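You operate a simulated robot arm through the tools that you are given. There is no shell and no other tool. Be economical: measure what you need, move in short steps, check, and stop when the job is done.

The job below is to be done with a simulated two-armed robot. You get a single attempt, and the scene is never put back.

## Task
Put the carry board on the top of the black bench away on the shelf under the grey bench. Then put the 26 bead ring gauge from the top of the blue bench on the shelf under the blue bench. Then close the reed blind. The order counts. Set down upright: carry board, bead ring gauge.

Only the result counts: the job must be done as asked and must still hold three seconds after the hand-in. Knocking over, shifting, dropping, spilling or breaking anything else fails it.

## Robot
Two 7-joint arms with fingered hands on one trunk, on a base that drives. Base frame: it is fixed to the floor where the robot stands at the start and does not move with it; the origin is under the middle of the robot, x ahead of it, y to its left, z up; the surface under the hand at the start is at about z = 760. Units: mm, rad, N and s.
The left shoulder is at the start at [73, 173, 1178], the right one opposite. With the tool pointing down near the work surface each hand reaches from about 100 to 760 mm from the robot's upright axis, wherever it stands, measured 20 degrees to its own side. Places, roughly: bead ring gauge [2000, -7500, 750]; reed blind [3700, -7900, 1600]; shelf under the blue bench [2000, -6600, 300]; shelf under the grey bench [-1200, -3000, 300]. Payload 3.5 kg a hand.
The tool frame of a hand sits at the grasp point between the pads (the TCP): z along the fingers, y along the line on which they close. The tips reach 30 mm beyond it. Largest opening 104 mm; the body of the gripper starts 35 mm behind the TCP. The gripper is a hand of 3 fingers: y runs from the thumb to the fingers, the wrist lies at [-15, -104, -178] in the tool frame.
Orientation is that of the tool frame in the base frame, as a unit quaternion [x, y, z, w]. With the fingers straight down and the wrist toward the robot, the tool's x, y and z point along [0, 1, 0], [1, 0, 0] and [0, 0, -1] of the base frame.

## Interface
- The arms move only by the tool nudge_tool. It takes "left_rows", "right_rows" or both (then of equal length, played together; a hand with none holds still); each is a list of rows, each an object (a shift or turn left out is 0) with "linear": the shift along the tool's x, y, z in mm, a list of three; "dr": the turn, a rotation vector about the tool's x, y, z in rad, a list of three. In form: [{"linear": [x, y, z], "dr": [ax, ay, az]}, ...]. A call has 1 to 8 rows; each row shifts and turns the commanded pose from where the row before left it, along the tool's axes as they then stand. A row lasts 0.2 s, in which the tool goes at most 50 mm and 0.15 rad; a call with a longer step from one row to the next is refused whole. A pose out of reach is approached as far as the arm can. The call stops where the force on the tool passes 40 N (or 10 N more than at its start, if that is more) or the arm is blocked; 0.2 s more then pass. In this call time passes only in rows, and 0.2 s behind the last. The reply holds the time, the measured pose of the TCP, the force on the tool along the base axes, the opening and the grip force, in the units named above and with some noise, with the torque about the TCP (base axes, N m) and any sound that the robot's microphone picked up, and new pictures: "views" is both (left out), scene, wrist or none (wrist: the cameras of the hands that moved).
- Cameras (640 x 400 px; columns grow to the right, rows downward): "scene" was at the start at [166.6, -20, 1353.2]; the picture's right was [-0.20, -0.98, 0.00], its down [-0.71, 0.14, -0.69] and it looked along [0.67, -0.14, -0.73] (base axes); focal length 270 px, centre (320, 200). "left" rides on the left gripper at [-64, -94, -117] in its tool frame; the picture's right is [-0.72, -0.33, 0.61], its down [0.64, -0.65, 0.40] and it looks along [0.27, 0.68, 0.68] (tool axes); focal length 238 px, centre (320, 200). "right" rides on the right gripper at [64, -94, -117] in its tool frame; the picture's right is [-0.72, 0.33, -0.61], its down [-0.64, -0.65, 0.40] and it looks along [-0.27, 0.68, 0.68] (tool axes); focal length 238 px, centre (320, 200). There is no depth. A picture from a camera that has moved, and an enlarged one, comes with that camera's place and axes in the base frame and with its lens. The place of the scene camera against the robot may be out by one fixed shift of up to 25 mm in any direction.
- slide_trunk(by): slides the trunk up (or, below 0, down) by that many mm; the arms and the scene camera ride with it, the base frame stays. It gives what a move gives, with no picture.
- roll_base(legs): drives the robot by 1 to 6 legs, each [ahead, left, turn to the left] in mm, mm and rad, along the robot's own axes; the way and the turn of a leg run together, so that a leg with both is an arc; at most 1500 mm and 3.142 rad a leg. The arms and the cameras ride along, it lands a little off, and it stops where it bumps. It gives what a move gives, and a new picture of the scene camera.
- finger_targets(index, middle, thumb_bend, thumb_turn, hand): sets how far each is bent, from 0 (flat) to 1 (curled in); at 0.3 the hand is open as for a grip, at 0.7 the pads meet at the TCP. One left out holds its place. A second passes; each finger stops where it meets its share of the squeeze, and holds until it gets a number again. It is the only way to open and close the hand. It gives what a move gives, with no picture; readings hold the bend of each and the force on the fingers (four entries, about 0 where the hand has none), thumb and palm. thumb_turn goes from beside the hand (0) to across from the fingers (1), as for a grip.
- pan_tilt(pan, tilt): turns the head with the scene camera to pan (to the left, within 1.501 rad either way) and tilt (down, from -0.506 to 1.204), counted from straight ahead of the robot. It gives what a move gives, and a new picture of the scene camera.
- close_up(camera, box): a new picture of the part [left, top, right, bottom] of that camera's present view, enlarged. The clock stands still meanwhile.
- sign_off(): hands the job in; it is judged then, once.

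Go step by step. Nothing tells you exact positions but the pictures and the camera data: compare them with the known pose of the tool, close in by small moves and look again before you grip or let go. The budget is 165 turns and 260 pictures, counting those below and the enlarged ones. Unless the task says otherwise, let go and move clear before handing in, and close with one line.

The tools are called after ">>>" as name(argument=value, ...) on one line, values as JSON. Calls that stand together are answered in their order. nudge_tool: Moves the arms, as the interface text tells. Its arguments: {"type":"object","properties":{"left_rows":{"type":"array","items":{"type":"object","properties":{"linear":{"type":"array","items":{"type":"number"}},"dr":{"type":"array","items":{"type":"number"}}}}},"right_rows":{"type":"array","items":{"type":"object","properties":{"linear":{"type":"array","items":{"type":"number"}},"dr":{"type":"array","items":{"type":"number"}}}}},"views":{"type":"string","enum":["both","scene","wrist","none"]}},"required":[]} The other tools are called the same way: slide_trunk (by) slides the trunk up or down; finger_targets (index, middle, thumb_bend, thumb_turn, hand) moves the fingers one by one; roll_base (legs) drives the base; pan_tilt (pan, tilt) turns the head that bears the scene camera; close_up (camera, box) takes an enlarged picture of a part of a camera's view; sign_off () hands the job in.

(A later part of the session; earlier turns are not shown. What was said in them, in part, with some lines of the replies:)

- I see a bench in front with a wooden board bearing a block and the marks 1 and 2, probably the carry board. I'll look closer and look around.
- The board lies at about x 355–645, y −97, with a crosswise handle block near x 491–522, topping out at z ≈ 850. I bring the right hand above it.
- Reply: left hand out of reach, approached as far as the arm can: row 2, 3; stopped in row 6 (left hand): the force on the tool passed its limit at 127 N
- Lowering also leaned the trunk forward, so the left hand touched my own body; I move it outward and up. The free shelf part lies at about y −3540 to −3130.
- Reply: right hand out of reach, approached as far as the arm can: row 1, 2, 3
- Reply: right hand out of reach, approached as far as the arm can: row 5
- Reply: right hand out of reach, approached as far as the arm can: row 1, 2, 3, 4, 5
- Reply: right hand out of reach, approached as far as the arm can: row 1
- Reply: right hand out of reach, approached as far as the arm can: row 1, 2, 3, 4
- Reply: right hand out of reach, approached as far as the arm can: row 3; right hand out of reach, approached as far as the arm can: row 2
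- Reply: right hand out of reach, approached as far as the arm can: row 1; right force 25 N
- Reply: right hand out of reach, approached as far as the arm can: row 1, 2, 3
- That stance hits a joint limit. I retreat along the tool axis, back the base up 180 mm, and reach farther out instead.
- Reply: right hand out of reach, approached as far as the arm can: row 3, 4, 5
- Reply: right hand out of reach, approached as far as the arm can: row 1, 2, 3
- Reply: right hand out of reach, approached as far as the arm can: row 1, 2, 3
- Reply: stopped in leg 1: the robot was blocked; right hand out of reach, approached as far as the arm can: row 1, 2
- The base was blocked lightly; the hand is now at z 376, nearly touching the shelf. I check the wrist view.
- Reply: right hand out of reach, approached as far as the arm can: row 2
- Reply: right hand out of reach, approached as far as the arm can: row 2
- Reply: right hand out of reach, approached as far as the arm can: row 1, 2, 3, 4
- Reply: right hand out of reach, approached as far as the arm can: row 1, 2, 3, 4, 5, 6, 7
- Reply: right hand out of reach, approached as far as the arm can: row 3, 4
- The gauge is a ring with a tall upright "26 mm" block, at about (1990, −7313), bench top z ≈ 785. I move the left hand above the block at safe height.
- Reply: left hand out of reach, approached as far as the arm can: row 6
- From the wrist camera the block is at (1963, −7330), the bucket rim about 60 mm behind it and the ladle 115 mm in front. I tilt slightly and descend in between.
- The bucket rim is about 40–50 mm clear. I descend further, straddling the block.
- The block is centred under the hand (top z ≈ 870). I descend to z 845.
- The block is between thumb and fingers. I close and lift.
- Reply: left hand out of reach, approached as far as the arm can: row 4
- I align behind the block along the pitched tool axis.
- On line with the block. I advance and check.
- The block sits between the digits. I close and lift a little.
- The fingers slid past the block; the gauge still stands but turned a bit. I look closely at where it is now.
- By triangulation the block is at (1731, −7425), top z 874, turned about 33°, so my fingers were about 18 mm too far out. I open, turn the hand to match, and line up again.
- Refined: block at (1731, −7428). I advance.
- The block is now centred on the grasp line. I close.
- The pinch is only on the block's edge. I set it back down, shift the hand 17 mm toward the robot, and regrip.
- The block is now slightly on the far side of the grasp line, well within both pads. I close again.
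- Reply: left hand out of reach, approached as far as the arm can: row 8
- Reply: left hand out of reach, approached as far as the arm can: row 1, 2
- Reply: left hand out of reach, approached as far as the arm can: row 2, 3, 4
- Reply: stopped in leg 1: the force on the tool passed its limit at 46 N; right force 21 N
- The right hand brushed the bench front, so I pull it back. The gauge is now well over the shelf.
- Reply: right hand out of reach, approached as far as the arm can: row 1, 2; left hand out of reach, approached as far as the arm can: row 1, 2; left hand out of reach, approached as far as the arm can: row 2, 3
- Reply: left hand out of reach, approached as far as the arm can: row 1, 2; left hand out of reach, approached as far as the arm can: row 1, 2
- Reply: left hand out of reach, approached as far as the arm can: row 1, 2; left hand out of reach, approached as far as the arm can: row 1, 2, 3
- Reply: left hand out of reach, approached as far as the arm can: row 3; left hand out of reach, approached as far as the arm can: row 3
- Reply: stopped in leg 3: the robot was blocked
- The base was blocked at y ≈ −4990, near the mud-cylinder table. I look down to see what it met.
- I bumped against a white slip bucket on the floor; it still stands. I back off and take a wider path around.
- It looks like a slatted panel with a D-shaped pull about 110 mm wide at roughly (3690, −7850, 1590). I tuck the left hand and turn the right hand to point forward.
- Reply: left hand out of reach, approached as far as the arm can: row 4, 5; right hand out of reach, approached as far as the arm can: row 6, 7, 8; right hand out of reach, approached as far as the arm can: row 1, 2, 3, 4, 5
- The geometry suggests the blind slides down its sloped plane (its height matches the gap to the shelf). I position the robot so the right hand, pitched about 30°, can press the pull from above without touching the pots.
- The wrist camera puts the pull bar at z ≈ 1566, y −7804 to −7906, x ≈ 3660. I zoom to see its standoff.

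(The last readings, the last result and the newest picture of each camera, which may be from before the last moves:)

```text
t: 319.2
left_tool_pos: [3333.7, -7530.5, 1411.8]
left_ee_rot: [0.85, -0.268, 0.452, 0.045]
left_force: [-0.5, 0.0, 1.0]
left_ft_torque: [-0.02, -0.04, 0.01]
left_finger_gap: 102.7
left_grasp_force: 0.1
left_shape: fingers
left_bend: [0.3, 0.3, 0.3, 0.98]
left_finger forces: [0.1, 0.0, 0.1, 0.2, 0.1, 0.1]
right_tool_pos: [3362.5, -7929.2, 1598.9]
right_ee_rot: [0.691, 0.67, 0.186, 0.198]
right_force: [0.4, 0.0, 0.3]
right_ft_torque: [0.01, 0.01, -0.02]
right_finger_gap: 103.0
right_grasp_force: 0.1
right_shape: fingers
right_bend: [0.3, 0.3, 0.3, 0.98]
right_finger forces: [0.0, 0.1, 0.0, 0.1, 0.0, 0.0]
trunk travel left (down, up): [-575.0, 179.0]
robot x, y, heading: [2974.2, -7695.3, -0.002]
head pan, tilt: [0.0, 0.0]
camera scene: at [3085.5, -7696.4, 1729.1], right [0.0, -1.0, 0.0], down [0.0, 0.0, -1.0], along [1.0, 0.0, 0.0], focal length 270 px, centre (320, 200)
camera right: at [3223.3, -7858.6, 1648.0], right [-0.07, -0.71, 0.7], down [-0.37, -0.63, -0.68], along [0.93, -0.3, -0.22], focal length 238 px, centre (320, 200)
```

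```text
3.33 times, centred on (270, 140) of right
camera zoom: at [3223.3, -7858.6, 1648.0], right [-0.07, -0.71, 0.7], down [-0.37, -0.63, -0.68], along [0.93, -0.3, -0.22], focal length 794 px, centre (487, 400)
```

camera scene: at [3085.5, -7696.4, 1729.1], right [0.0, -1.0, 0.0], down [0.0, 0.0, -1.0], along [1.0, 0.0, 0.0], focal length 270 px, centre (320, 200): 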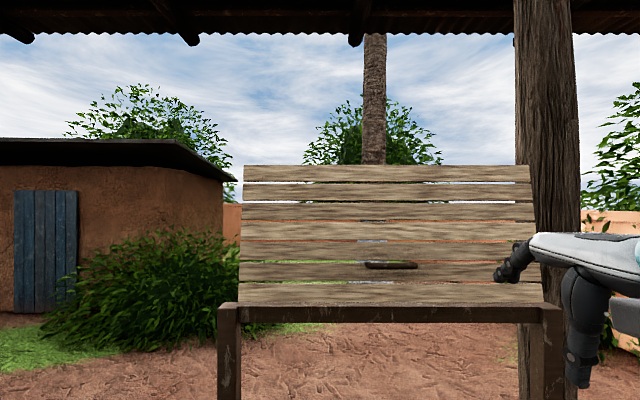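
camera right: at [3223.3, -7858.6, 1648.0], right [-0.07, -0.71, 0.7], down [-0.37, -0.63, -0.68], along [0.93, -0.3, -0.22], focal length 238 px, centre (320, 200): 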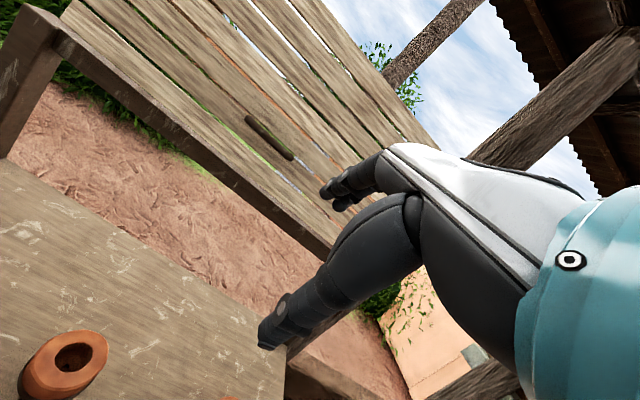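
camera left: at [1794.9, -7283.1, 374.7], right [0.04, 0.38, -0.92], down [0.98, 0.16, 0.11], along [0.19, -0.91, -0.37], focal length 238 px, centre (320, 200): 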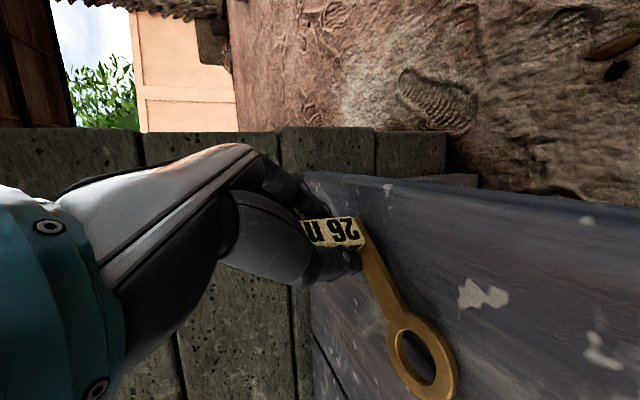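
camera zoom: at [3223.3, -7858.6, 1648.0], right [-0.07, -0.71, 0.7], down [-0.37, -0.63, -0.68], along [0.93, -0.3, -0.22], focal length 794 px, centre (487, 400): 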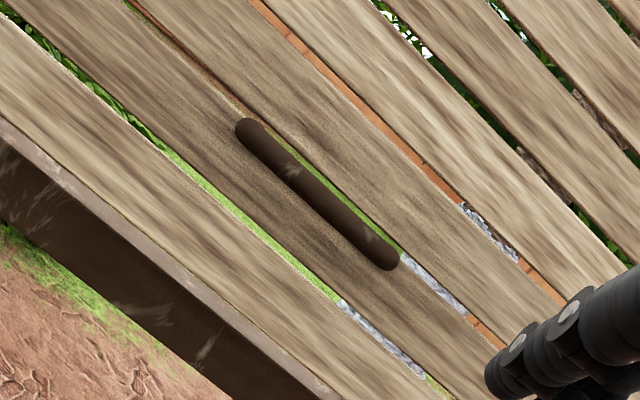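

The bar stands off about 35–40 mm, enough for fingers behind it. I half-close the right hand, drive closer and move to a pre-grasp point above the bar.

>>> finger_targets(hand="right", index=0.53, middle=0.53, thumb_bend=0.53)

>>> roll_base(legs=[[100, 0, 0]])

>>> nudge_tool(right_rows=[{"linear": [20.3, 37.2, 0]}, {"linear": [20.3, 37.2, 5]}, {"linear": [20.3, 37.2, 15]}, {"linear": [20.3, 37.2, 20]}], views="both")

```text
t: 320.2
left_tool_pos: [3334.7, -7532.2, 1413.3]
left_ee_rot: [0.849, -0.269, 0.452, 0.045]
left_force: [0.3, 0.8, -0.2]
left_ft_torque: [0.02, 0.03, -0.01]
left_finger_gap: 103.0
left_grasp_force: 0.0
left_shape: fingers
left_bend: [0.3, 0.3, 0.3, 0.98]
left_finger forces: [0.0, 0.0, 0.1, 0.1, 0.0, 0.0]
right_tool_pos: [3364.0, -7929.4, 1598.2]
right_ee_rot: [0.69, 0.67, 0.187, 0.197]
right_force: [1.0, 0.5, 0.2]
right_ft_torque: [0.02, 0.01, 0.04]
right_finger_gap: 45.1
right_grasp_force: 0.1
right_shape: fingers
right_bend: [0.53, 0.53, 0.53, 0.98]
right_finger forces: [0.0, 0.0, 0.0, 0.0, 0.0, 0.0]
trunk travel left (down, up): [-575.0, 179.0]
robot x, y, heading: [2973.2, -7697.9, 0.006]
head pan, tilt: [0.0, 0.0]
```

```text
t: 321.3
left_tool_pos: [3430.7, -7531.8, 1413.4]
left_ee_rot: [0.85, -0.269, 0.451, 0.046]
left_force: [0.2, 0.3, -0.6]
left_ft_torque: [0.0, 0.03, 0.02]
left_finger_gap: 103.0
left_grasp_force: 0.0
left_shape: fingers
left_bend: [0.3, 0.3, 0.3, 0.98]
left_finger forces: [0.0, 0.0, 0.0, 0.1, 0.0, 0.0]
right_tool_pos: [3460.1, -7930.2, 1598.7]
right_ee_rot: [0.691, 0.67, 0.187, 0.198]
right_force: [0.2, -0.1, 0.4]
right_ft_torque: [0.0, 0.0, -0.02]
right_finger_gap: 44.8
right_grasp_force: 0.0
right_shape: fingers
right_bend: [0.53, 0.53, 0.53, 0.98]
right_finger forces: [0.0, 0.1, 0.1, 0.0, 0.0, 0.0]
trunk travel left (down, up): [-575.0, 179.0]
robot x, y, heading: [3072.3, -7693.8, 0.001]
head pan, tilt: [0.0, 0.0]
camera scene: at [3183.5, -7698.0, 1729.1], right [0.0, -1.0, 0.0], down [0.0, 0.0, -1.0], along [1.0, 0.0, 0.0], focal length 270 px, centre (320, 200)
```

scene: 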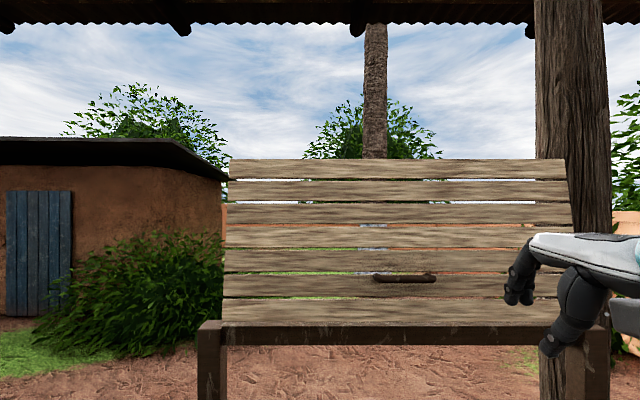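

```text
t: 322.3
left_tool_pos: [3434.6, -7529.7, 1412.1]
left_ee_rot: [0.85, -0.27, 0.451, 0.046]
left_force: [0.2, -0.3, -0.3]
left_ft_torque: [-0.03, -0.02, 0.01]
left_finger_gap: 102.7
left_grasp_force: 0.0
left_shape: fingers
left_bend: [0.3, 0.3, 0.3, 0.98]
left_finger forces: [0.0, 0.1, 0.1, 0.0, 0.0, 0.0]
right_tool_pos: [3613.8, -7850.6, 1642.3]
right_ee_rot: [0.691, 0.67, 0.186, 0.197]
right_force: [-0.8, -1.6, 0.0]
right_ft_torque: [0.01, 0.01, -0.04]
right_finger_gap: 44.8
right_grasp_force: 0.0
right_shape: fingers
right_bend: [0.53, 0.53, 0.53, 0.98]
right_finger forces: [0.0, 0.1, 0.0, 0.0, 0.0, 0.0]
trunk travel left (down, up): [-575.0, 179.0]
robot x, y, heading: [3069.4, -7696.4, -0.003]
head pan, tilt: [0.0, 0.0]
camera scene: at [3185.0, -7696.5, 1729.0], right [0.0, -1.0, 0.0], down [0.0, 0.0, -1.0], along [1.0, 0.0, 0.0], focal length 270 px, centre (320, 200)
camera right: at [3474.8, -7780.9, 1691.1], right [-0.07, -0.71, 0.7], down [-0.37, -0.63, -0.68], along [0.93, -0.3, -0.22], focal length 238 px, centre (320, 200)
```

scene: 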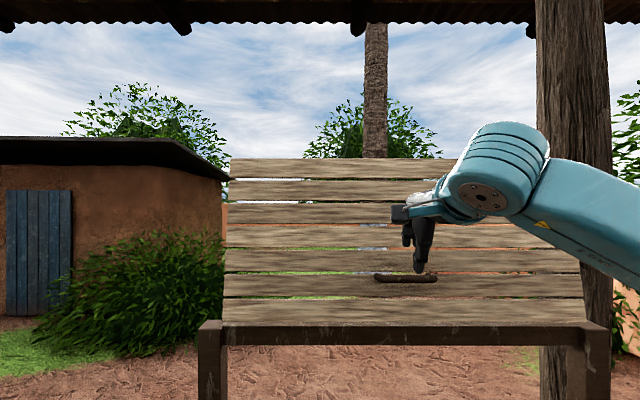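
right: 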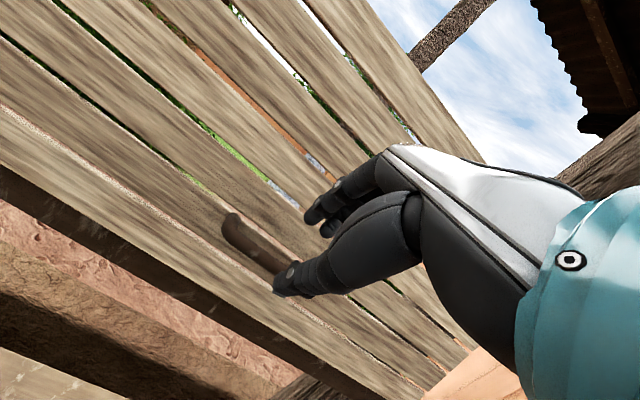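

Triangulated: the bar is at x 3697, z 1561. I move in along the tool axis so the fingers pass behind the bar.

>>> nudge_tool(right_rows=[{"linear": [1, 27, 10]}, {"linear": [0, 0, 36]}, {"linear": [0, 0, 30]}], views="both")

>>> close_up(camera="right", box=[200, 120, 440, 320])

```text
t: 323.1
left_tool_pos: [3426.2, -7531.2, 1415.2]
left_ee_rot: [0.848, -0.27, 0.454, 0.045]
left_force: [-0.6, 0.4, 0.7]
left_ft_torque: [0.01, -0.03, -0.02]
left_finger_gap: 102.9
left_grasp_force: 0.0
left_shape: fingers
left_bend: [0.3, 0.3, 0.3, 0.98]
left_finger forces: [0.0, 0.1, 0.0, 0.0, 0.1, 0.0]
right_tool_pos: [3667.5, -7853.6, 1596.8]
right_ee_rot: [0.69, 0.669, 0.191, 0.2]
right_force: [-19.5, -1.1, 10.3]
right_ft_torque: [-0.1, -0.42, -0.17]
right_finger_gap: 39.4
right_grasp_force: 10.1
right_shape: fingers
right_bend: [0.57, 0.57, 0.53, 0.98]
right_finger forces: [6.5, 14.2, 0.0, 0.0, 0.1, 0.0]
trunk travel left (down, up): [-575.0, 179.0]
robot x, y, heading: [3069.2, -7692.6, 0.002]
head pan, tilt: [0.0, 0.0]
camera scene: at [3175.2, -7697.7, 1729.8], right [0.0, -1.0, 0.0], down [0.01, 0.0, -1.0], along [1.0, 0.0, 0.01], focal length 270 px, centre (320, 200)
camera right: at [3526.6, -7784.8, 1643.8], right [-0.07, -0.71, 0.7], down [-0.36, -0.63, -0.69], along [0.93, -0.3, -0.21], focal length 238 px, centre (320, 200)
```

scene: 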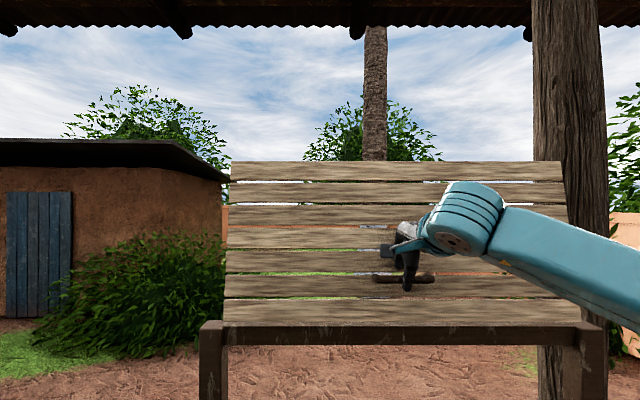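
right: 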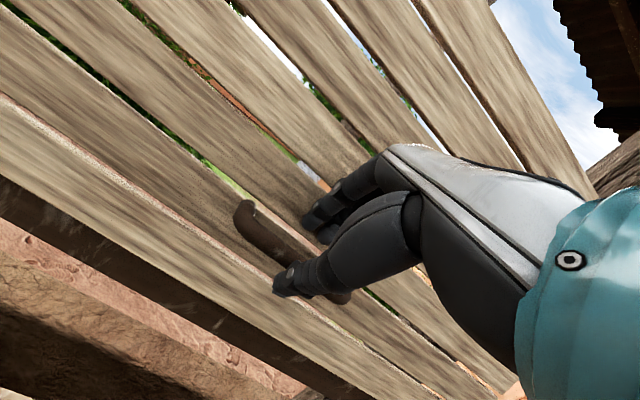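

```text
2.00 times, centred on (320, 220) of right
camera zoom: at [3526.6, -7784.8, 1643.8], right [-0.07, -0.71, 0.7], down [-0.36, -0.63, -0.69], along [0.93, -0.3, -0.21], focal length 477 px, centre (320, 160)
```

zoom: 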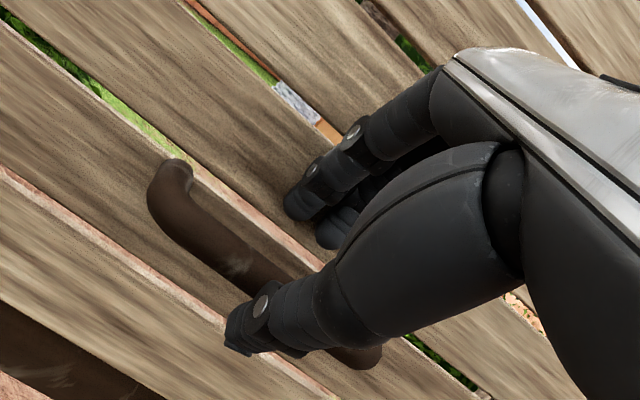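

The fingers are behind the bar and touch the slats. I ease back slightly and go 20 mm further down along the panel, then close on the bar.

>>> nudge_tool(right_rows=[{"linear": [0, -6, -3]}, {"linear": [0, -13, 15]}], views="none")

>>> finger_targets(hand="right", index=0.75, middle=0.75, thumb_bend=0.75)

>>> close_up(camera="right", box=[200, 120, 440, 320])

```text
t: 323.7
left_tool_pos: [3430.7, -7531.6, 1413.7]
left_ee_rot: [0.849, -0.269, 0.453, 0.044]
left_force: [0.1, 1.0, -0.5]
left_ft_torque: [0.03, -0.02, 0.01]
left_finger_gap: 103.0
left_grasp_force: 0.0
left_shape: fingers
left_bend: [0.3, 0.3, 0.3, 0.98]
left_finger forces: [0.0, 0.1, 0.0, 0.0, 0.0, 0.0]
right_tool_pos: [3662.3, -7854.5, 1572.7]
right_ee_rot: [0.691, 0.67, 0.187, 0.198]
right_force: [-9.3, 0.9, 6.2]
right_ft_torque: [-0.04, -0.27, -0.08]
right_finger_gap: 40.8
right_grasp_force: 5.3
right_shape: fingers
right_bend: [0.56, 0.56, 0.53, 0.98]
right_finger forces: [3.4, 7.9, 0.0, 0.0, 0.0, 0.0]
trunk travel left (down, up): [-575.0, 179.0]
robot x, y, heading: [3069.8, -7691.0, -0.001]
head pan, tilt: [0.0, 0.0]
```

```text
t: 324.7
left_tool_pos: [3435.6, -7531.4, 1411.5]
left_ee_rot: [0.85, -0.27, 0.451, 0.046]
left_force: [0.2, -0.6, 0.7]
left_ft_torque: [0.0, 0.0, -0.03]
left_finger_gap: 103.0
left_grasp_force: 0.1
left_shape: fingers
left_bend: [0.3, 0.3, 0.3, 0.98]
left_finger forces: [0.1, 0.0, 0.1, 0.0, 0.0, 0.1]
right_tool_pos: [3667.8, -7855.0, 1568.7]
right_ee_rot: [0.692, 0.67, 0.186, 0.197]
right_force: [5.5, -1.2, -9.7]
right_ft_torque: [0.06, 0.08, 0.06]
right_finger_gap: 0.0
right_grasp_force: 4.7
right_shape: fingers
right_bend: [0.74, 0.74, 0.72, 0.97]
right_finger forces: [0.0, 7.9, 0.0, 0.1, 0.0, 0.0]
trunk travel left (down, up): [-575.0, 179.0]
robot x, y, heading: [3068.5, -7692.3, 0.002]
head pan, tilt: [0.0, 0.0]
```

```text
2.00 times, centred on (320, 220) of right
camera zoom: at [3528.5, -7785.2, 1618.8], right [-0.06, -0.71, 0.7], down [-0.37, -0.63, -0.68], along [0.93, -0.3, -0.22], focal length 477 px, centre (320, 160)
```

zoom: 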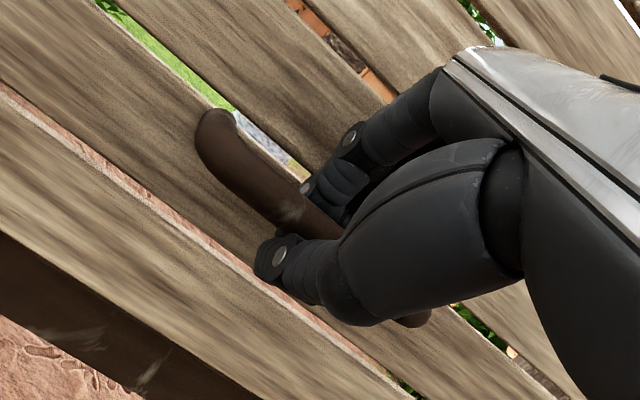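

The digits surround the bar. I test pulling down along the panel.

>>> nudge_tool(right_rows=[{"linear": [0, -6, 6]}, {"linear": [0, -9, 10]}, {"linear": [0, -9, 10]}], views="both")

```text
t: 325.5
left_tool_pos: [3431.8, -7530.8, 1414.6]
left_ee_rot: [0.849, -0.269, 0.453, 0.045]
left_force: [-1.2, 0.7, -0.9]
left_ft_torque: [0.01, 0.01, 0.0]
left_finger_gap: 102.7
left_grasp_force: 0.0
left_shape: fingers
left_bend: [0.3, 0.3, 0.3, 0.98]
left_finger forces: [0.0, 0.0, 0.1, 0.0, 0.1, 0.1]
right_tool_pos: [3657.5, -7852.9, 1538.7]
right_ee_rot: [0.69, 0.67, 0.189, 0.198]
right_force: [4.7, -0.5, 11.4]
right_ft_torque: [0.14, -0.01, -0.03]
right_finger_gap: 0.1
right_grasp_force: 4.8
right_shape: fingers
right_bend: [0.74, 0.75, 0.73, 0.97]
right_finger forces: [10.1, 0.1, 0.0, 0.0, 0.1, 0.0]
trunk travel left (down, up): [-575.0, 179.0]
robot x, y, heading: [3069.5, -7692.6, -0.001]
head pan, tilt: [0.0, 0.0]
camera scene: at [3183.2, -7697.9, 1729.3], right [0.0, -1.0, 0.0], down [0.0, 0.0, -1.0], along [1.0, 0.0, 0.0], focal length 270 px, centre (320, 200)
camera right: at [3517.0, -7783.6, 1587.3], right [-0.07, -0.71, 0.7], down [-0.36, -0.63, -0.69], along [0.93, -0.3, -0.21], focal length 238 px, centre (320, 200)
```

scene: 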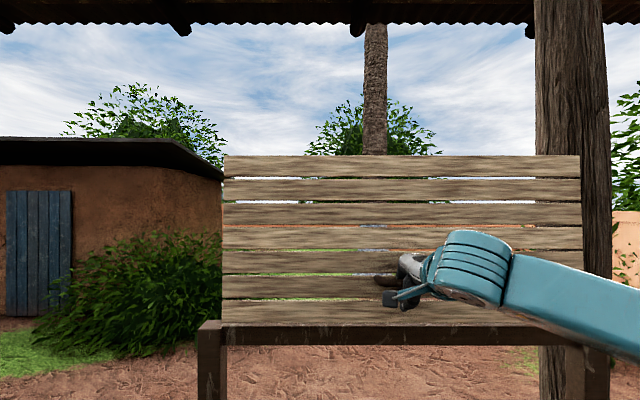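
right: 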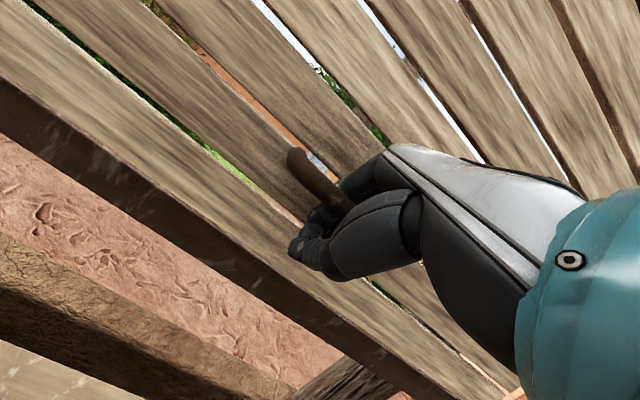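

The panel swung forward: it is hinged along its bottom edge, so closing means swinging it forward and down. I pull the bar further toward me.

>>> nudge_tool(right_rows=[{"linear": [0, -19, -8]}, {"linear": [0, -20, -6]}, {"linear": [0, -21, -3]}], views="both")

```text
t: 326.3
left_tool_pos: [3441.0, -7532.8, 1409.4]
left_ee_rot: [0.851, -0.269, 0.448, 0.045]
left_force: [-0.9, -0.5, 0.8]
left_ft_torque: [0.04, 0.03, -0.05]
left_finger_gap: 102.7
left_grasp_force: 0.1
left_shape: fingers
left_bend: [0.3, 0.3, 0.3, 0.98]
left_finger forces: [0.0, 0.0, 0.0, 0.0, 0.0, 0.0]
right_tool_pos: [3607.9, -7853.7, 1510.1]
right_ee_rot: [0.693, 0.671, 0.18, 0.192]
right_force: [31.9, 0.9, -20.3]
right_ft_torque: [-0.01, 0.85, -0.1]
right_finger_gap: 0.0
right_grasp_force: 15.0
right_shape: fingers
right_bend: [0.74, 0.74, 0.74, 0.97]
right_finger forces: [21.7, 9.3, 0.1, 0.0, 0.1, 0.0]
trunk travel left (down, up): [-575.0, 179.0]
robot x, y, heading: [3075.6, -7696.3, -0.002]
head pan, tilt: [0.0, 0.0]
camera scene: at [3196.0, -7698.9, 1728.0], right [0.0, -1.0, 0.0], down [-0.01, 0.0, -1.0], along [1.0, 0.0, -0.01], focal length 270 px, centre (320, 200)
camera right: at [3469.6, -7783.2, 1561.6], right [-0.06, -0.71, 0.7], down [-0.38, -0.63, -0.67], along [0.92, -0.3, -0.23], focal length 238 px, centre (320, 200)
```

scene: 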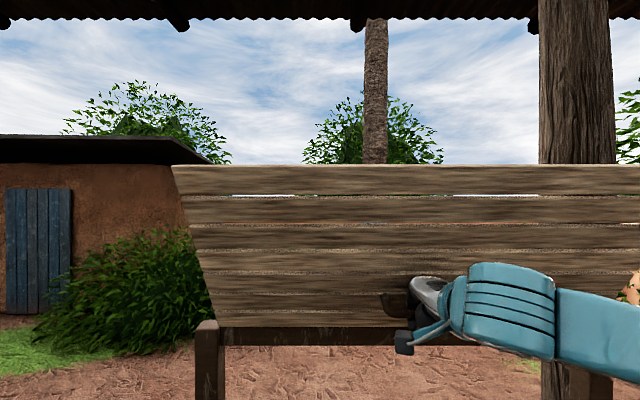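
right: 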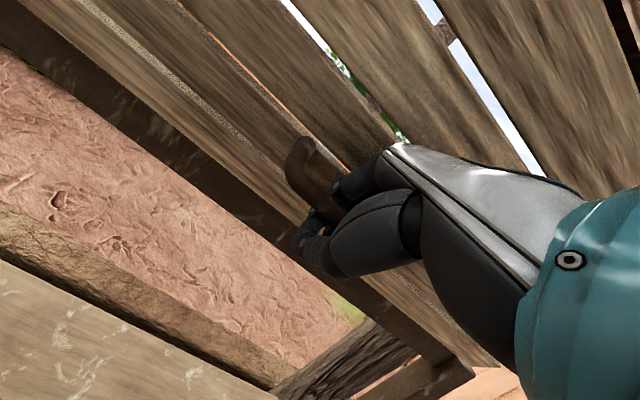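

The panel is now about 30° forward and seems held by hinge friction. I open the right hand, leaving it there as a catch, and see whether the panel stays.

>>> finger_targets(hand="right", index=0.45, middle=0.45, thumb_bend=0.3)

>>> close_up(camera="scene", box=[140, 120, 640, 400])

>>> close_up(camera="right", box=[160, 60, 480, 320])

```text
t: 327.3
left_tool_pos: [3430.4, -7531.5, 1413.4]
left_ee_rot: [0.849, -0.269, 0.452, 0.046]
left_force: [0.3, -0.2, 0.0]
left_ft_torque: [0.01, -0.01, -0.02]
left_finger_gap: 103.2
left_grasp_force: 0.2
left_shape: fingers
left_bend: [0.3, 0.3, 0.3, 0.98]
left_finger forces: [0.0, 0.1, 0.1, 0.0, 0.1, 0.0]
right_tool_pos: [3593.9, -7850.5, 1520.2]
right_ee_rot: [0.689, 0.671, 0.188, 0.198]
right_force: [-11.4, 0.4, -1.8]
right_ft_torque: [-0.05, -0.4, -0.09]
right_finger_gap: 84.0
right_grasp_force: 5.6
right_shape: fingers
right_bend: [0.45, 0.49, 0.3, 0.97]
right_finger forces: [0.1, 10.8, 0.0, 0.0, 0.0, 0.1]
trunk travel left (down, up): [-575.0, 179.0]
robot x, y, heading: [3074.9, -7693.2, -0.002]
head pan, tilt: [0.0, 0.0]
```

```text
1.28 times, centred on (390, 260) of scene
camera zoom: at [3180.8, -7697.8, 1729.3], right [0.0, -1.0, 0.0], down [0.0, 0.0, -1.0], along [1.0, 0.0, 0.0], focal length 346 px, centre (230, 123)
```

zoom: 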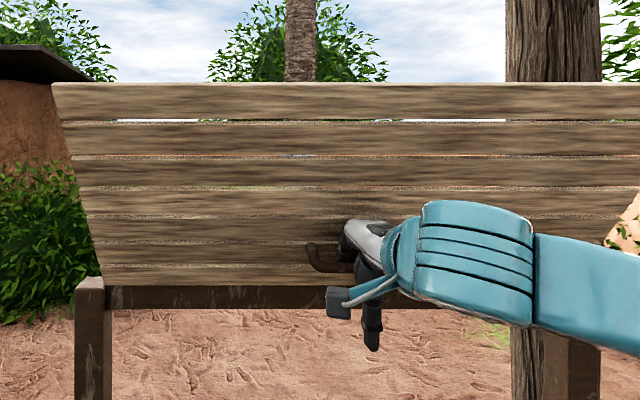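

```text
1.54 times, centred on (320, 190) of right
camera zoom: at [3454.2, -7781.6, 1568.7], right [-0.07, -0.71, 0.7], down [-0.36, -0.63, -0.68], along [0.93, -0.3, -0.22], focal length 367 px, centre (320, 215)
```

zoom: 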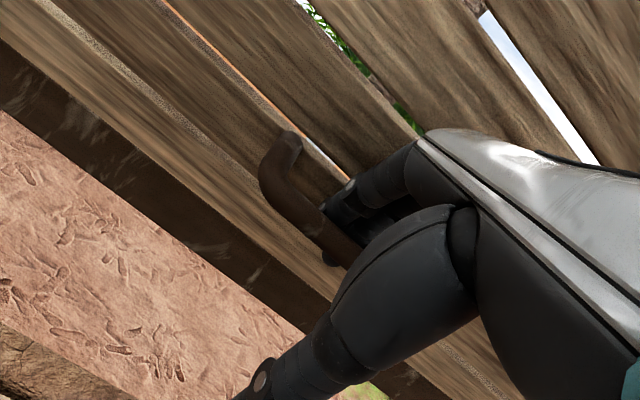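

The panel holds by itself. I slide the fingers out upward along the panel and withdraw the hand toward me, then raise the trunk to go over the top.

>>> nudge_tool(right_rows=[{"linear": [0, -4, -20]}, {"linear": [0, -2, -30]}, {"linear": [0, -2, -25]}, {"linear": [0, -45, 0]}, {"linear": [0, -45, 0]}, {"linear": [0, -40, -20]}, {"linear": [0, -40, -20]}], views="none")

>>> slide_trunk(by=178)

>>> pan_tilt(pan=-0.1, tilt=0.4)

```text
t: 328.9
left_tool_pos: [3432.3, -7530.0, 1412.1]
left_ee_rot: [0.849, -0.269, 0.452, 0.045]
left_force: [-0.3, 0.9, -0.6]
left_ft_torque: [-0.07, 0.0, -0.02]
left_finger_gap: 102.7
left_grasp_force: 0.0
left_shape: fingers
left_bend: [0.3, 0.3, 0.3, 0.98]
left_finger forces: [0.0, 0.0, 0.1, 0.1, 0.0, 0.0]
right_tool_pos: [3409.2, -7829.1, 1552.3]
right_ee_rot: [0.691, 0.669, 0.187, 0.198]
right_force: [1.3, 0.3, -0.2]
right_ft_torque: [-0.04, -0.01, 0.02]
right_finger_gap: 84.0
right_grasp_force: 0.1
right_shape: fingers
right_bend: [0.45, 0.45, 0.3, 0.97]
right_finger forces: [0.0, 0.0, 0.0, 0.0, 0.1, 0.0]
right hand out of reach, approached as far as the arm can: row 6, 7
trunk travel left (down, up): [-575.0, 179.0]
robot x, y, heading: [3068.9, -7695.7, -0.002]
head pan, tilt: [0.0, 0.0]
```

```text
t: 330.9
left_tool_pos: [3431.8, -7530.6, 1591.7]
left_ee_rot: [0.849, -0.27, 0.452, 0.045]
left_force: [-0.1, 0.6, 0.2]
left_ft_torque: [0.0, 0.0, 0.03]
left_finger_gap: 102.8
left_grasp_force: 0.0
left_shape: fingers
left_bend: [0.3, 0.3, 0.3, 0.98]
left_finger forces: [0.1, 0.1, 0.1, 0.0, 0.0, 0.0]
right_tool_pos: [3409.7, -7829.5, 1730.0]
right_ee_rot: [0.691, 0.67, 0.187, 0.197]
right_force: [-0.4, 1.1, -0.3]
right_ft_torque: [-0.01, 0.01, -0.04]
right_finger_gap: 84.3
right_grasp_force: 0.0
right_shape: fingers
right_bend: [0.45, 0.45, 0.3, 0.97]
right_finger forces: [0.0, 0.0, 0.1, 0.0, 0.0, 0.1]
trunk travel left (down, up): [-753.0, 1.0]
robot x, y, heading: [3070.5, -7692.1, 0.002]
head pan, tilt: [0.0, 0.0]
```

```text
t: 331.8
left_tool_pos: [3432.4, -7531.7, 1591.0]
left_ee_rot: [0.849, -0.27, 0.452, 0.045]
left_force: [0.1, -0.1, -0.2]
left_ft_torque: [0.01, 0.0, 0.0]
left_finger_gap: 103.1
left_grasp_force: 0.1
left_shape: fingers
left_bend: [0.3, 0.3, 0.3, 0.98]
left_finger forces: [0.1, 0.0, 0.0, 0.1, 0.0, 0.1]
right_tool_pos: [3408.8, -7829.2, 1730.1]
right_ee_rot: [0.691, 0.67, 0.187, 0.197]
right_force: [0.5, 0.0, -0.9]
right_ft_torque: [0.02, -0.02, 0.01]
right_finger_gap: 84.0
right_grasp_force: 0.0
right_shape: fingers
right_bend: [0.45, 0.45, 0.3, 0.97]
right_finger forces: [0.1, 0.1, 0.0, 0.1, 0.1, 0.0]
trunk travel left (down, up): [-753.0, 1.0]
robot x, y, heading: [3070.9, -7690.8, -0.002]
head pan, tilt: [-0.099, 0.4]
camera scene: at [3181.7, -7707.2, 1870.2], right [-0.1, -0.99, 0.0], down [-0.39, 0.04, -0.92], along [0.92, -0.09, -0.39], focal length 270 px, centre (320, 200)
```

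scene: 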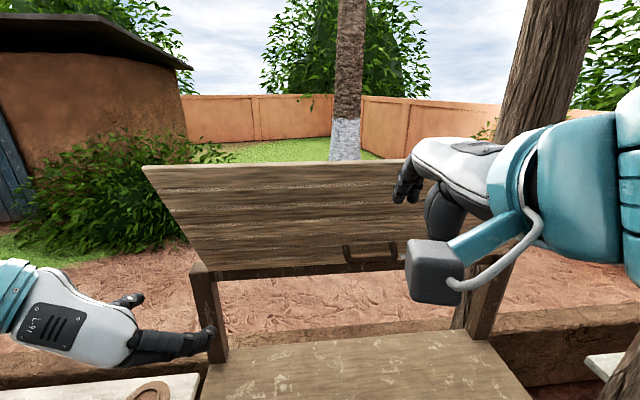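

The panel stays at about 30°. I back the base a little so the left hand is out of the swing, and raise the right hand pointing down to go over the top edge.

>>> roll_base(legs=[[-120, 0, 0]])

>>> nudge_tool(left_rows=[{"linear": [-10, -40, -10]}, {"linear": [-10, -40, -10]}, {"linear": [-10, -40, -10]}, {"linear": [0, 0, 0]}, {"linear": [0, 0, 0]}], right_rows=[{"linear": [0, 14, -30], "dr": [0.137, 0, 0]}, {"linear": [0, 11, -32], "dr": [0.137, 0, 0]}, {"linear": [0, 7, -34], "dr": [0.137, 0, 0]}, {"linear": [0, 3, -35], "dr": [0.137, 0, 0]}, {"linear": [0, 0, -30]}], views="none")

>>> nudge_tool(right_rows=[{"linear": [0, 46, 0]}, {"linear": [0, 46, 0]}, {"linear": [0, 46, 0]}, {"linear": [0, 46, 0]}, {"linear": [0, 46, 0]}, {"linear": [0, 46, 0]}, {"linear": [0, 46, 0]}], views="both")

```text
t: 333.0
left_tool_pos: [3315.8, -7531.9, 1590.1]
left_ee_rot: [0.85, -0.268, 0.451, 0.046]
left_force: [0.2, 0.0, 0.6]
left_ft_torque: [-0.01, -0.01, -0.03]
left_finger_gap: 102.9
left_grasp_force: 0.1
left_shape: fingers
left_bend: [0.3, 0.3, 0.3, 0.98]
left_finger forces: [0.0, 0.0, 0.1, 0.0, 0.0, 0.0]
right_tool_pos: [3292.5, -7829.5, 1730.9]
right_ee_rot: [0.691, 0.67, 0.186, 0.197]
right_force: [-0.4, -0.3, -0.1]
right_ft_torque: [0.02, 0.0, 0.01]
right_finger_gap: 84.2
right_grasp_force: 0.1
right_shape: fingers
right_bend: [0.45, 0.45, 0.3, 0.97]
right_finger forces: [0.1, 0.1, 0.0, 0.0, 0.0, 0.1]
trunk travel left (down, up): [-753.0, 1.0]
robot x, y, heading: [2951.0, -7692.5, 0.005]
head pan, tilt: [-0.099, 0.4]
camera scene: at [3064.4, -7707.2, 1869.9], right [-0.1, -1.0, 0.0], down [-0.39, 0.04, -0.92], along [0.92, -0.09, -0.39], focal length 270 px, centre (320, 200)
```

scene: 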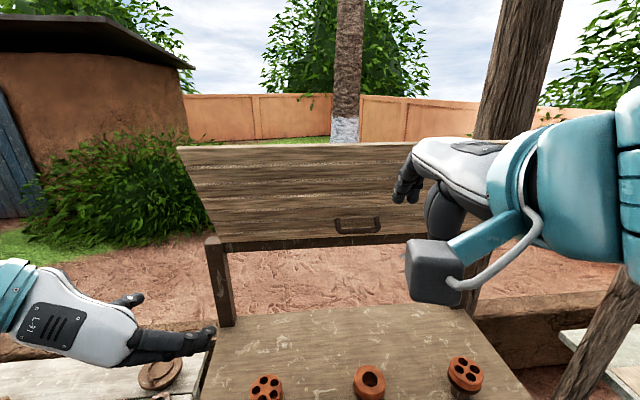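

```text
t: 334.2
left_tool_pos: [3337.4, -7405.1, 1603.5]
left_ee_rot: [0.85, -0.269, 0.451, 0.045]
left_force: [0.5, 0.0, -1.0]
left_ft_torque: [0.02, -0.02, -0.01]
left_finger_gap: 102.9
left_grasp_force: 0.1
left_shape: fingers
left_bend: [0.3, 0.3, 0.3, 0.98]
left_finger forces: [0.0, 0.0, 0.0, 0.0, 0.1, 0.0]
right_tool_pos: [3278.3, -7827.5, 1897.3]
right_ee_rot: [0.719, 0.695, -0.003, 0.004]
right_force: [0.1, 0.0, -0.7]
right_ft_torque: [0.01, -0.01, 0.01]
right_finger_gap: 84.1
right_grasp_force: 0.1
right_shape: fingers
right_bend: [0.45, 0.45, 0.3, 0.97]
right_finger forces: [0.0, 0.1, 0.0, 0.1, 0.0, 0.1]
trunk travel left (down, up): [-753.0, 1.0]
robot x, y, heading: [2949.9, -7693.6, 0.001]
head pan, tilt: [-0.099, 0.4]
```

```text
t: 335.8
left_tool_pos: [3338.1, -7406.2, 1604.6]
left_ee_rot: [0.85, -0.269, 0.451, 0.045]
left_force: [0.4, 0.8, 0.0]
left_ft_torque: [0.01, 0.04, 0.01]
left_finger_gap: 102.9
left_grasp_force: 0.0
left_shape: fingers
left_bend: [0.3, 0.3, 0.3, 0.98]
left_finger forces: [0.0, 0.0, 0.1, 0.0, 0.1, 0.1]
right_tool_pos: [3493.9, -7839.7, 1869.2]
right_ee_rot: [0.719, 0.695, -0.002, 0.003]
right_force: [0.5, -0.2, 0.7]
right_ft_torque: [-0.01, -0.02, -0.02]
right_finger_gap: 84.5
right_grasp_force: 0.1
right_shape: fingers
right_bend: [0.45, 0.45, 0.3, 0.97]
right_finger forces: [0.0, 0.0, 0.0, 0.1, 0.0, 0.1]
right hand out of reach, approached as far as the arm can: row 5, 6, 7
trunk travel left (down, up): [-753.0, 1.0]
robot x, y, heading: [2951.9, -7693.1, -0.001]
head pan, tilt: [-0.099, 0.4]
camera scene: at [3063.6, -7706.9, 1869.9], right [-0.1, -1.0, 0.0], down [-0.39, 0.04, -0.92], along [0.92, -0.09, -0.39], focal length 270 px, centre (320, 200)
camera right: at [3400.8, -7770.5, 1985.0], right [0.3, -0.72, 0.62], down [-0.67, -0.62, -0.4], along [0.68, -0.3, -0.68], focal length 238 px, centre (320, 200)
```

scene: 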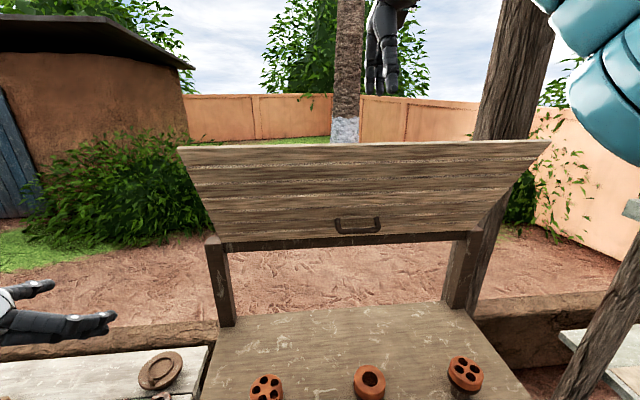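
right: 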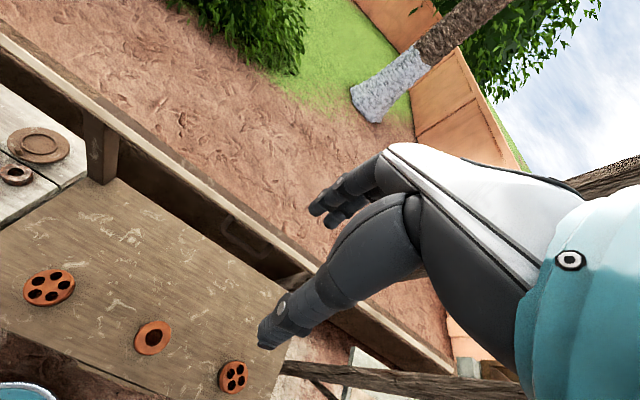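

The hand is above the top edge (x ≈ 3543, z ≈ 1760). I make a fist, move forward 100 mm so it is behind the panel, and lower.

>>> finger_targets(hand="right", index=0.72, middle=0.72, thumb_bend=0.72)

>>> roll_base(legs=[[110, 0, 0]])

>>> nudge_tool(right_rows=[{"linear": [0, 0, 35]}, {"linear": [0, 0, 35]}, {"linear": [0, 0, 30]}], views="both")

```text
t: 336.8
left_tool_pos: [3336.3, -7406.2, 1603.7]
left_ee_rot: [0.85, -0.269, 0.452, 0.045]
left_force: [-0.3, -1.2, -1.4]
left_ft_torque: [0.02, 0.01, -0.01]
left_finger_gap: 102.9
left_grasp_force: 0.1
left_shape: fingers
left_bend: [0.3, 0.3, 0.3, 0.98]
left_finger forces: [0.1, 0.0, 0.1, 0.0, 0.0, 0.0]
right_tool_pos: [3492.4, -7839.2, 1869.8]
right_ee_rot: [0.719, 0.695, -0.002, 0.002]
right_force: [0.4, 1.4, 0.0]
right_ft_torque: [0.03, -0.01, -0.01]
right_finger_gap: 0.2
right_grasp_force: 0.0
right_shape: fingers
right_bend: [0.72, 0.72, 0.71, 0.97]
right_finger forces: [0.1, 0.0, 0.0, 0.1, 0.0, 0.0]
trunk travel left (down, up): [-753.0, 1.0]
robot x, y, heading: [2953.7, -7691.0, 0.004]
head pan, tilt: [-0.099, 0.4]
```

```text
t: 338.0
left_tool_pos: [3443.2, -7405.1, 1604.4]
left_ee_rot: [0.849, -0.269, 0.452, 0.044]
left_force: [0.1, -0.4, 0.0]
left_ft_torque: [0.04, -0.03, 0.03]
left_finger_gap: 102.8
left_grasp_force: 0.0
left_shape: fingers
left_bend: [0.3, 0.3, 0.3, 0.98]
left_finger forces: [0.0, 0.0, 0.0, 0.0, 0.1, 0.0]
right_tool_pos: [3597.3, -7838.3, 1871.6]
right_ee_rot: [0.718, 0.696, -0.002, 0.004]
right_force: [0.5, -0.1, 0.2]
right_ft_torque: [-0.01, -0.02, 0.01]
right_finger_gap: 0.3
right_grasp_force: 0.0
right_shape: fingers
right_bend: [0.72, 0.72, 0.71, 0.97]
right_finger forces: [0.1, 0.0, 0.0, 0.0, 0.1, 0.1]
trunk travel left (down, up): [-753.0, 1.0]
robot x, y, heading: [3058.6, -7693.4, 0.004]
head pan, tilt: [-0.099, 0.4]
camera scene: at [3168.0, -7707.1, 1870.3], right [-0.1, -1.0, 0.0], down [-0.39, 0.04, -0.92], along [0.92, -0.09, -0.39], focal length 270 px, centre (320, 200)
```

scene: 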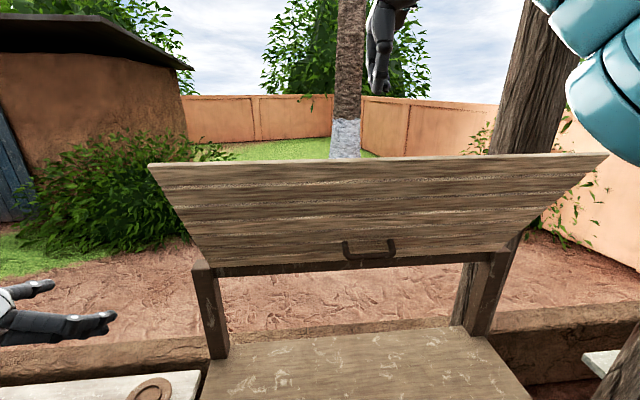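

```text
t: 338.8
left_tool_pos: [3447.1, -7406.2, 1603.2]
left_ee_rot: [0.85, -0.269, 0.451, 0.046]
left_force: [0.5, 0.2, 0.0]
left_ft_torque: [0.02, -0.03, -0.04]
left_finger_gap: 103.2
left_grasp_force: 0.0
left_shape: fingers
left_bend: [0.3, 0.3, 0.3, 0.98]
left_finger forces: [0.1, 0.0, 0.0, 0.0, 0.1, 0.0]
right_tool_pos: [3603.0, -7837.0, 1770.5]
right_ee_rot: [0.718, 0.696, -0.003, 0.003]
right_force: [0.4, -0.2, -0.5]
right_ft_torque: [0.0, 0.05, -0.01]
right_finger_gap: 0.1
right_grasp_force: 0.1
right_shape: fingers
right_bend: [0.72, 0.72, 0.71, 0.97]
right_finger forces: [0.0, 0.1, 0.0, 0.0, 0.0, 0.0]
trunk travel left (down, up): [-753.0, 1.0]
robot x, y, heading: [3058.4, -7695.3, 0.002]
head pan, tilt: [-0.099, 0.4]
camera scene: at [3172.9, -7706.7, 1869.9], right [-0.1, -1.0, 0.0], down [-0.39, 0.04, -0.92], along [0.92, -0.09, -0.39], focal length 270 px, centre (320, 200)
camera right: at [3510.0, -7768.4, 1886.4], right [0.3, -0.73, 0.62], down [-0.67, -0.62, -0.4], along [0.68, -0.29, -0.68], focal length 238 px, centre (320, 200)
```

scene: 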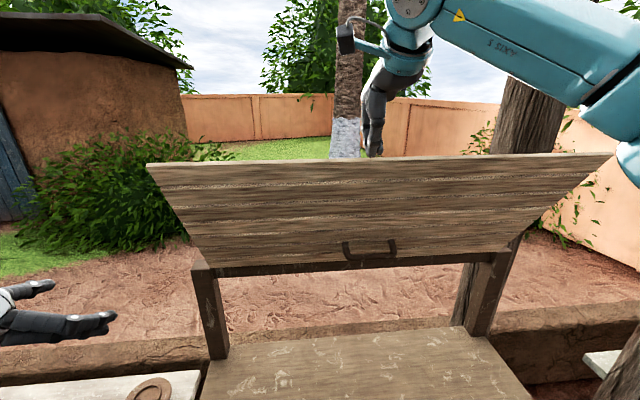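
right: 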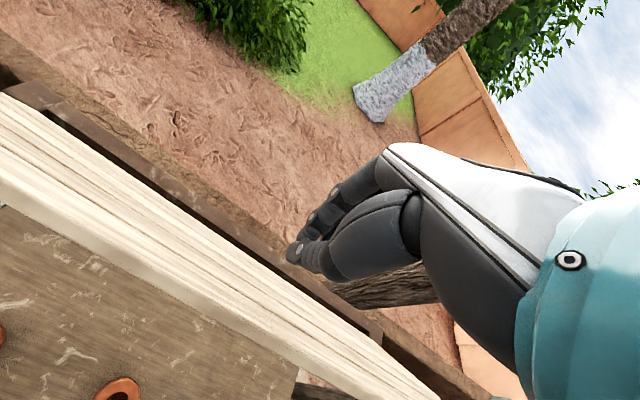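

The fist is behind the panel. I lower a bit more and pull it toward me along the swing arc.

>>> nudge_tool(right_rows=[{"linear": [0, -5, 30]}, {"linear": [0, -30, 0]}, {"linear": [0, -35, 8]}, {"linear": [0, -32, 16]}, {"linear": [0, -28, 24]}], views="scene")

```text
t: 340.0
left_tool_pos: [3444.8, -7407.0, 1605.0]
left_ee_rot: [0.849, -0.27, 0.453, 0.045]
left_force: [-1.0, -0.7, -0.3]
left_ft_torque: [0.0, 0.03, 0.01]
left_finger_gap: 103.2
left_grasp_force: 0.0
left_shape: fingers
left_bend: [0.3, 0.3, 0.3, 0.98]
left_finger forces: [0.0, 0.0, 0.1, 0.0, 0.0, 0.0]
right_tool_pos: [3471.3, -7834.7, 1691.0]
right_ee_rot: [0.719, 0.695, -0.001, 0.004]
right_force: [0.5, -0.3, -0.5]
right_ft_torque: [-0.01, -0.02, -0.01]
right_finger_gap: 0.0
right_grasp_force: 0.1
right_shape: fingers
right_bend: [0.72, 0.72, 0.71, 0.97]
right_finger forces: [0.1, 0.1, 0.0, 0.1, 0.0, 0.1]
trunk travel left (down, up): [-753.0, 1.0]
robot x, y, heading: [3059.6, -7694.9, 0.0]
head pan, tilt: [-0.099, 0.4]
camera scene: at [3170.6, -7707.6, 1870.1], right [-0.1, -1.0, 0.0], down [-0.39, 0.04, -0.92], along [0.92, -0.09, -0.39], focal length 270 px, centre (320, 200)
```

scene: 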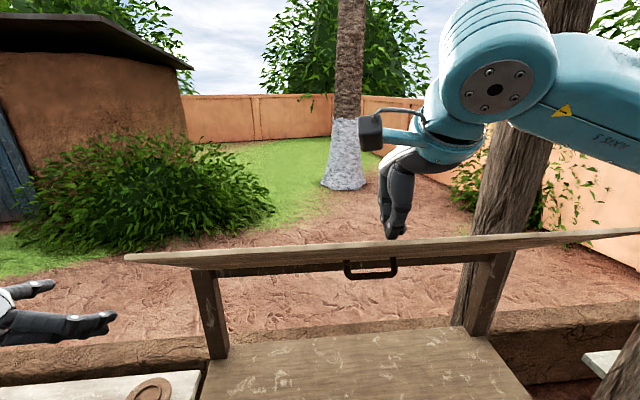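

The panel swings down further. I keep following it with the fist, pressing downward.

>>> nudge_tool(right_rows=[{"linear": [0, -16, 26]}, {"linear": [0, -14, 30]}, {"linear": [0, -12, 34]}, {"linear": [0, -8, 36]}, {"linear": [0, -4, 36]}], views="scene")

```text
t: 341.2
left_tool_pos: [3446.5, -7406.6, 1604.4]
left_ee_rot: [0.849, -0.269, 0.452, 0.045]
left_force: [-0.5, -0.3, 0.1]
left_ft_torque: [0.02, 0.01, -0.01]
left_finger_gap: 102.9
left_grasp_force: 0.1
left_shape: fingers
left_bend: [0.3, 0.3, 0.3, 0.98]
left_finger forces: [0.0, 0.0, 0.0, 0.0, 0.1, 0.0]
right_tool_pos: [3416.6, -7835.3, 1529.9]
right_ee_rot: [0.718, 0.696, -0.002, 0.003]
right_force: [-0.8, 0.8, -0.2]
right_ft_torque: [0.01, 0.02, -0.01]
right_finger_gap: 0.0
right_grasp_force: 0.1
right_shape: fingers
right_bend: [0.72, 0.72, 0.71, 0.97]
right_finger forces: [0.0, 0.0, 0.0, 0.0, 0.1, 0.1]
trunk travel left (down, up): [-753.0, 1.0]
robot x, y, heading: [3057.1, -7694.8, -0.002]
head pan, tilt: [-0.099, 0.4]
camera scene: at [3170.8, -7707.5, 1870.1], right [-0.1, -1.0, 0.0], down [-0.39, 0.04, -0.92], along [0.92, -0.09, -0.39], focal length 270 px, centre (320, 200)
```

scene: 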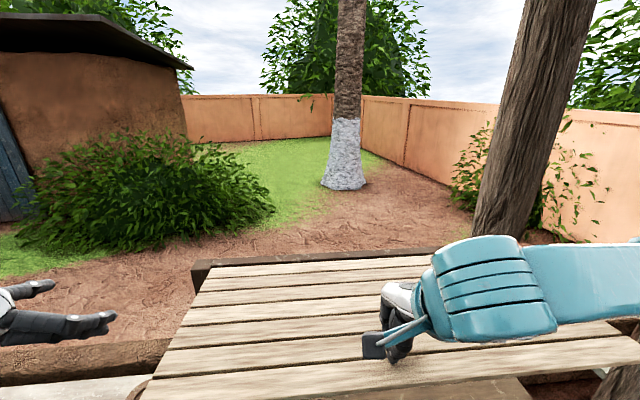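

The panel is about horizontal now. I press down gently to learn whether it has reached its stop.

>>> nudge_tool(right_rows=[{"linear": [0, 0, 15]}, {"linear": [0, 0, 15]}, {"linear": [0, 0, 15]}], views="scene")

```text
t: 341.9
left_tool_pos: [3443.7, -7406.5, 1604.0]
left_ee_rot: [0.849, -0.269, 0.453, 0.045]
left_force: [-0.6, -0.6, -0.6]
left_ft_torque: [0.04, 0.02, -0.01]
left_finger_gap: 103.0
left_grasp_force: 0.0
left_shape: fingers
left_bend: [0.3, 0.3, 0.3, 0.98]
left_finger forces: [0.1, 0.0, 0.0, 0.1, 0.0, 0.0]
right_tool_pos: [3416.5, -7835.6, 1505.8]
right_ee_rot: [0.718, 0.696, 0.01, 0.008]
right_force: [-4.0, -1.7, 14.2]
right_ft_torque: [0.06, 0.29, 0.08]
right_finger_gap: 0.0
right_grasp_force: 7.9
right_shape: fingers
right_bend: [0.72, 0.72, 0.71, 0.98]
right_finger forces: [0.1, 0.1, 0.0, 0.1, 15.2, 0.1]
trunk travel left (down, up): [-753.0, 1.0]
robot x, y, heading: [3061.4, -7694.1, -0.002]
head pan, tilt: [-0.099, 0.4]
stopped in row 3 (right hand): the force on the tool passed its limit at 54 N (the readings are from after the stop); the commanded pose is now the measured one
camera scene: at [3167.9, -7707.5, 1870.3], right [-0.1, -1.0, 0.0], down [-0.39, 0.04, -0.92], along [0.92, -0.09, -0.39], focal length 270 px, centre (320, 200)
```

scene: 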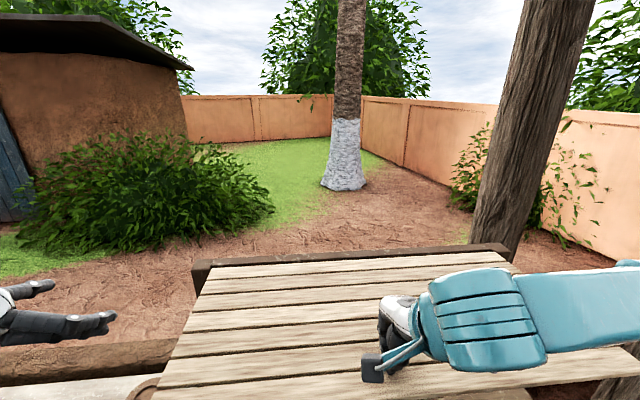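

It met a firm stop at the horizontal position, so the blind is closed. I lift the hand off, back away and verify.

>>> nudge_tool(right_rows=[{"linear": [0, 0, -35]}, {"linear": [0, 0, -45]}, {"linear": [0, 0, -45]}, {"linear": [0, 0, -45]}], views="none")

>>> roll_base(legs=[[-300, 0, 0]])

>>> close_up(camera="scene", box=[120, 140, 560, 400])

```text
t: 342.9
left_tool_pos: [3444.2, -7405.9, 1603.8]
left_ee_rot: [0.849, -0.269, 0.452, 0.045]
left_force: [-0.2, -0.2, -0.5]
left_ft_torque: [0.01, 0.0, 0.02]
left_finger_gap: 102.9
left_grasp_force: 0.0
left_shape: fingers
left_bend: [0.3, 0.3, 0.3, 0.98]
left_finger forces: [0.0, 0.0, 0.0, 0.0, 0.1, 0.1]
right_tool_pos: [3413.7, -7833.9, 1673.5]
right_ee_rot: [0.718, 0.696, 0.008, 0.006]
right_force: [0.2, 0.5, 1.1]
right_ft_torque: [0.0, -0.03, 0.0]
right_finger_gap: 0.0
right_grasp_force: 0.1
right_shape: fingers
right_bend: [0.72, 0.72, 0.71, 0.98]
right_finger forces: [0.0, 0.0, 0.0, 0.0, 0.1, 0.0]
trunk travel left (down, up): [-753.0, 1.0]
robot x, y, heading: [3057.6, -7694.4, 0.002]
head pan, tilt: [-0.099, 0.4]
```

```text
t: 344.9
left_tool_pos: [3150.2, -7405.6, 1603.5]
left_ee_rot: [0.85, -0.267, 0.451, 0.046]
left_force: [0.1, -0.4, -0.4]
left_ft_torque: [-0.01, 0.04, 0.02]
left_finger_gap: 103.0
left_grasp_force: 0.1
left_shape: fingers
left_bend: [0.3, 0.3, 0.3, 0.98]
left_finger forces: [0.1, 0.0, 0.0, 0.0, 0.1, 0.0]
right_tool_pos: [3120.7, -7834.3, 1672.8]
right_ee_rot: [0.718, 0.696, 0.007, 0.006]
right_force: [0.9, -0.2, -0.3]
right_ft_torque: [-0.03, 0.0, 0.03]
right_finger_gap: 0.0
right_grasp_force: 0.0
right_shape: fingers
right_bend: [0.72, 0.72, 0.71, 0.98]
right_finger forces: [0.0, 0.0, 0.0, 0.0, 0.1, 0.0]
trunk travel left (down, up): [-753.0, 1.0]
robot x, y, heading: [2762.7, -7693.5, 0.003]
head pan, tilt: [-0.099, 0.4]
camera scene: at [2875.2, -7707.4, 1869.9], right [-0.1, -1.0, 0.0], down [-0.39, 0.04, -0.92], along [0.92, -0.09, -0.39], focal length 270 px, centre (320, 200)
```

scene: 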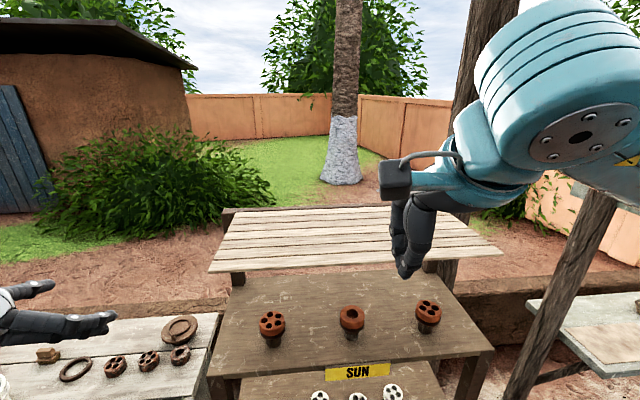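

```text
1.45 times, centred on (340, 270) of scene
camera zoom: at [2875.2, -7707.4, 1869.9], right [-0.1, -1.0, 0.0], down [-0.39, 0.04, -0.92], along [0.92, -0.09, -0.39], focal length 393 px, centre (291, 98)
```

zoom: 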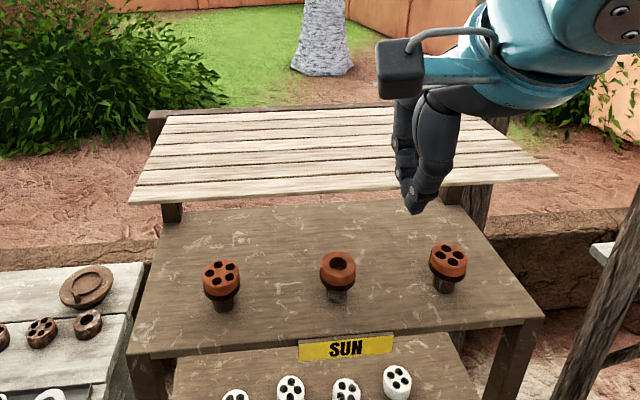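

The blind is down at its stop, the pots on the rack all stand, and both hands are clear. I hand the job in.

>>> sign_off()

```text
The job is handed in.
```

The job is handed in: the carry board is on the grey bench's shelf, the 26 mm gauge stands upright on the blue bench's shelf, and the reed blind is closed at its stop. On the way I bumped a slip bucket, the grey and blue bench edges and the mixer knob; nothing fell, and I saw nothing shift.
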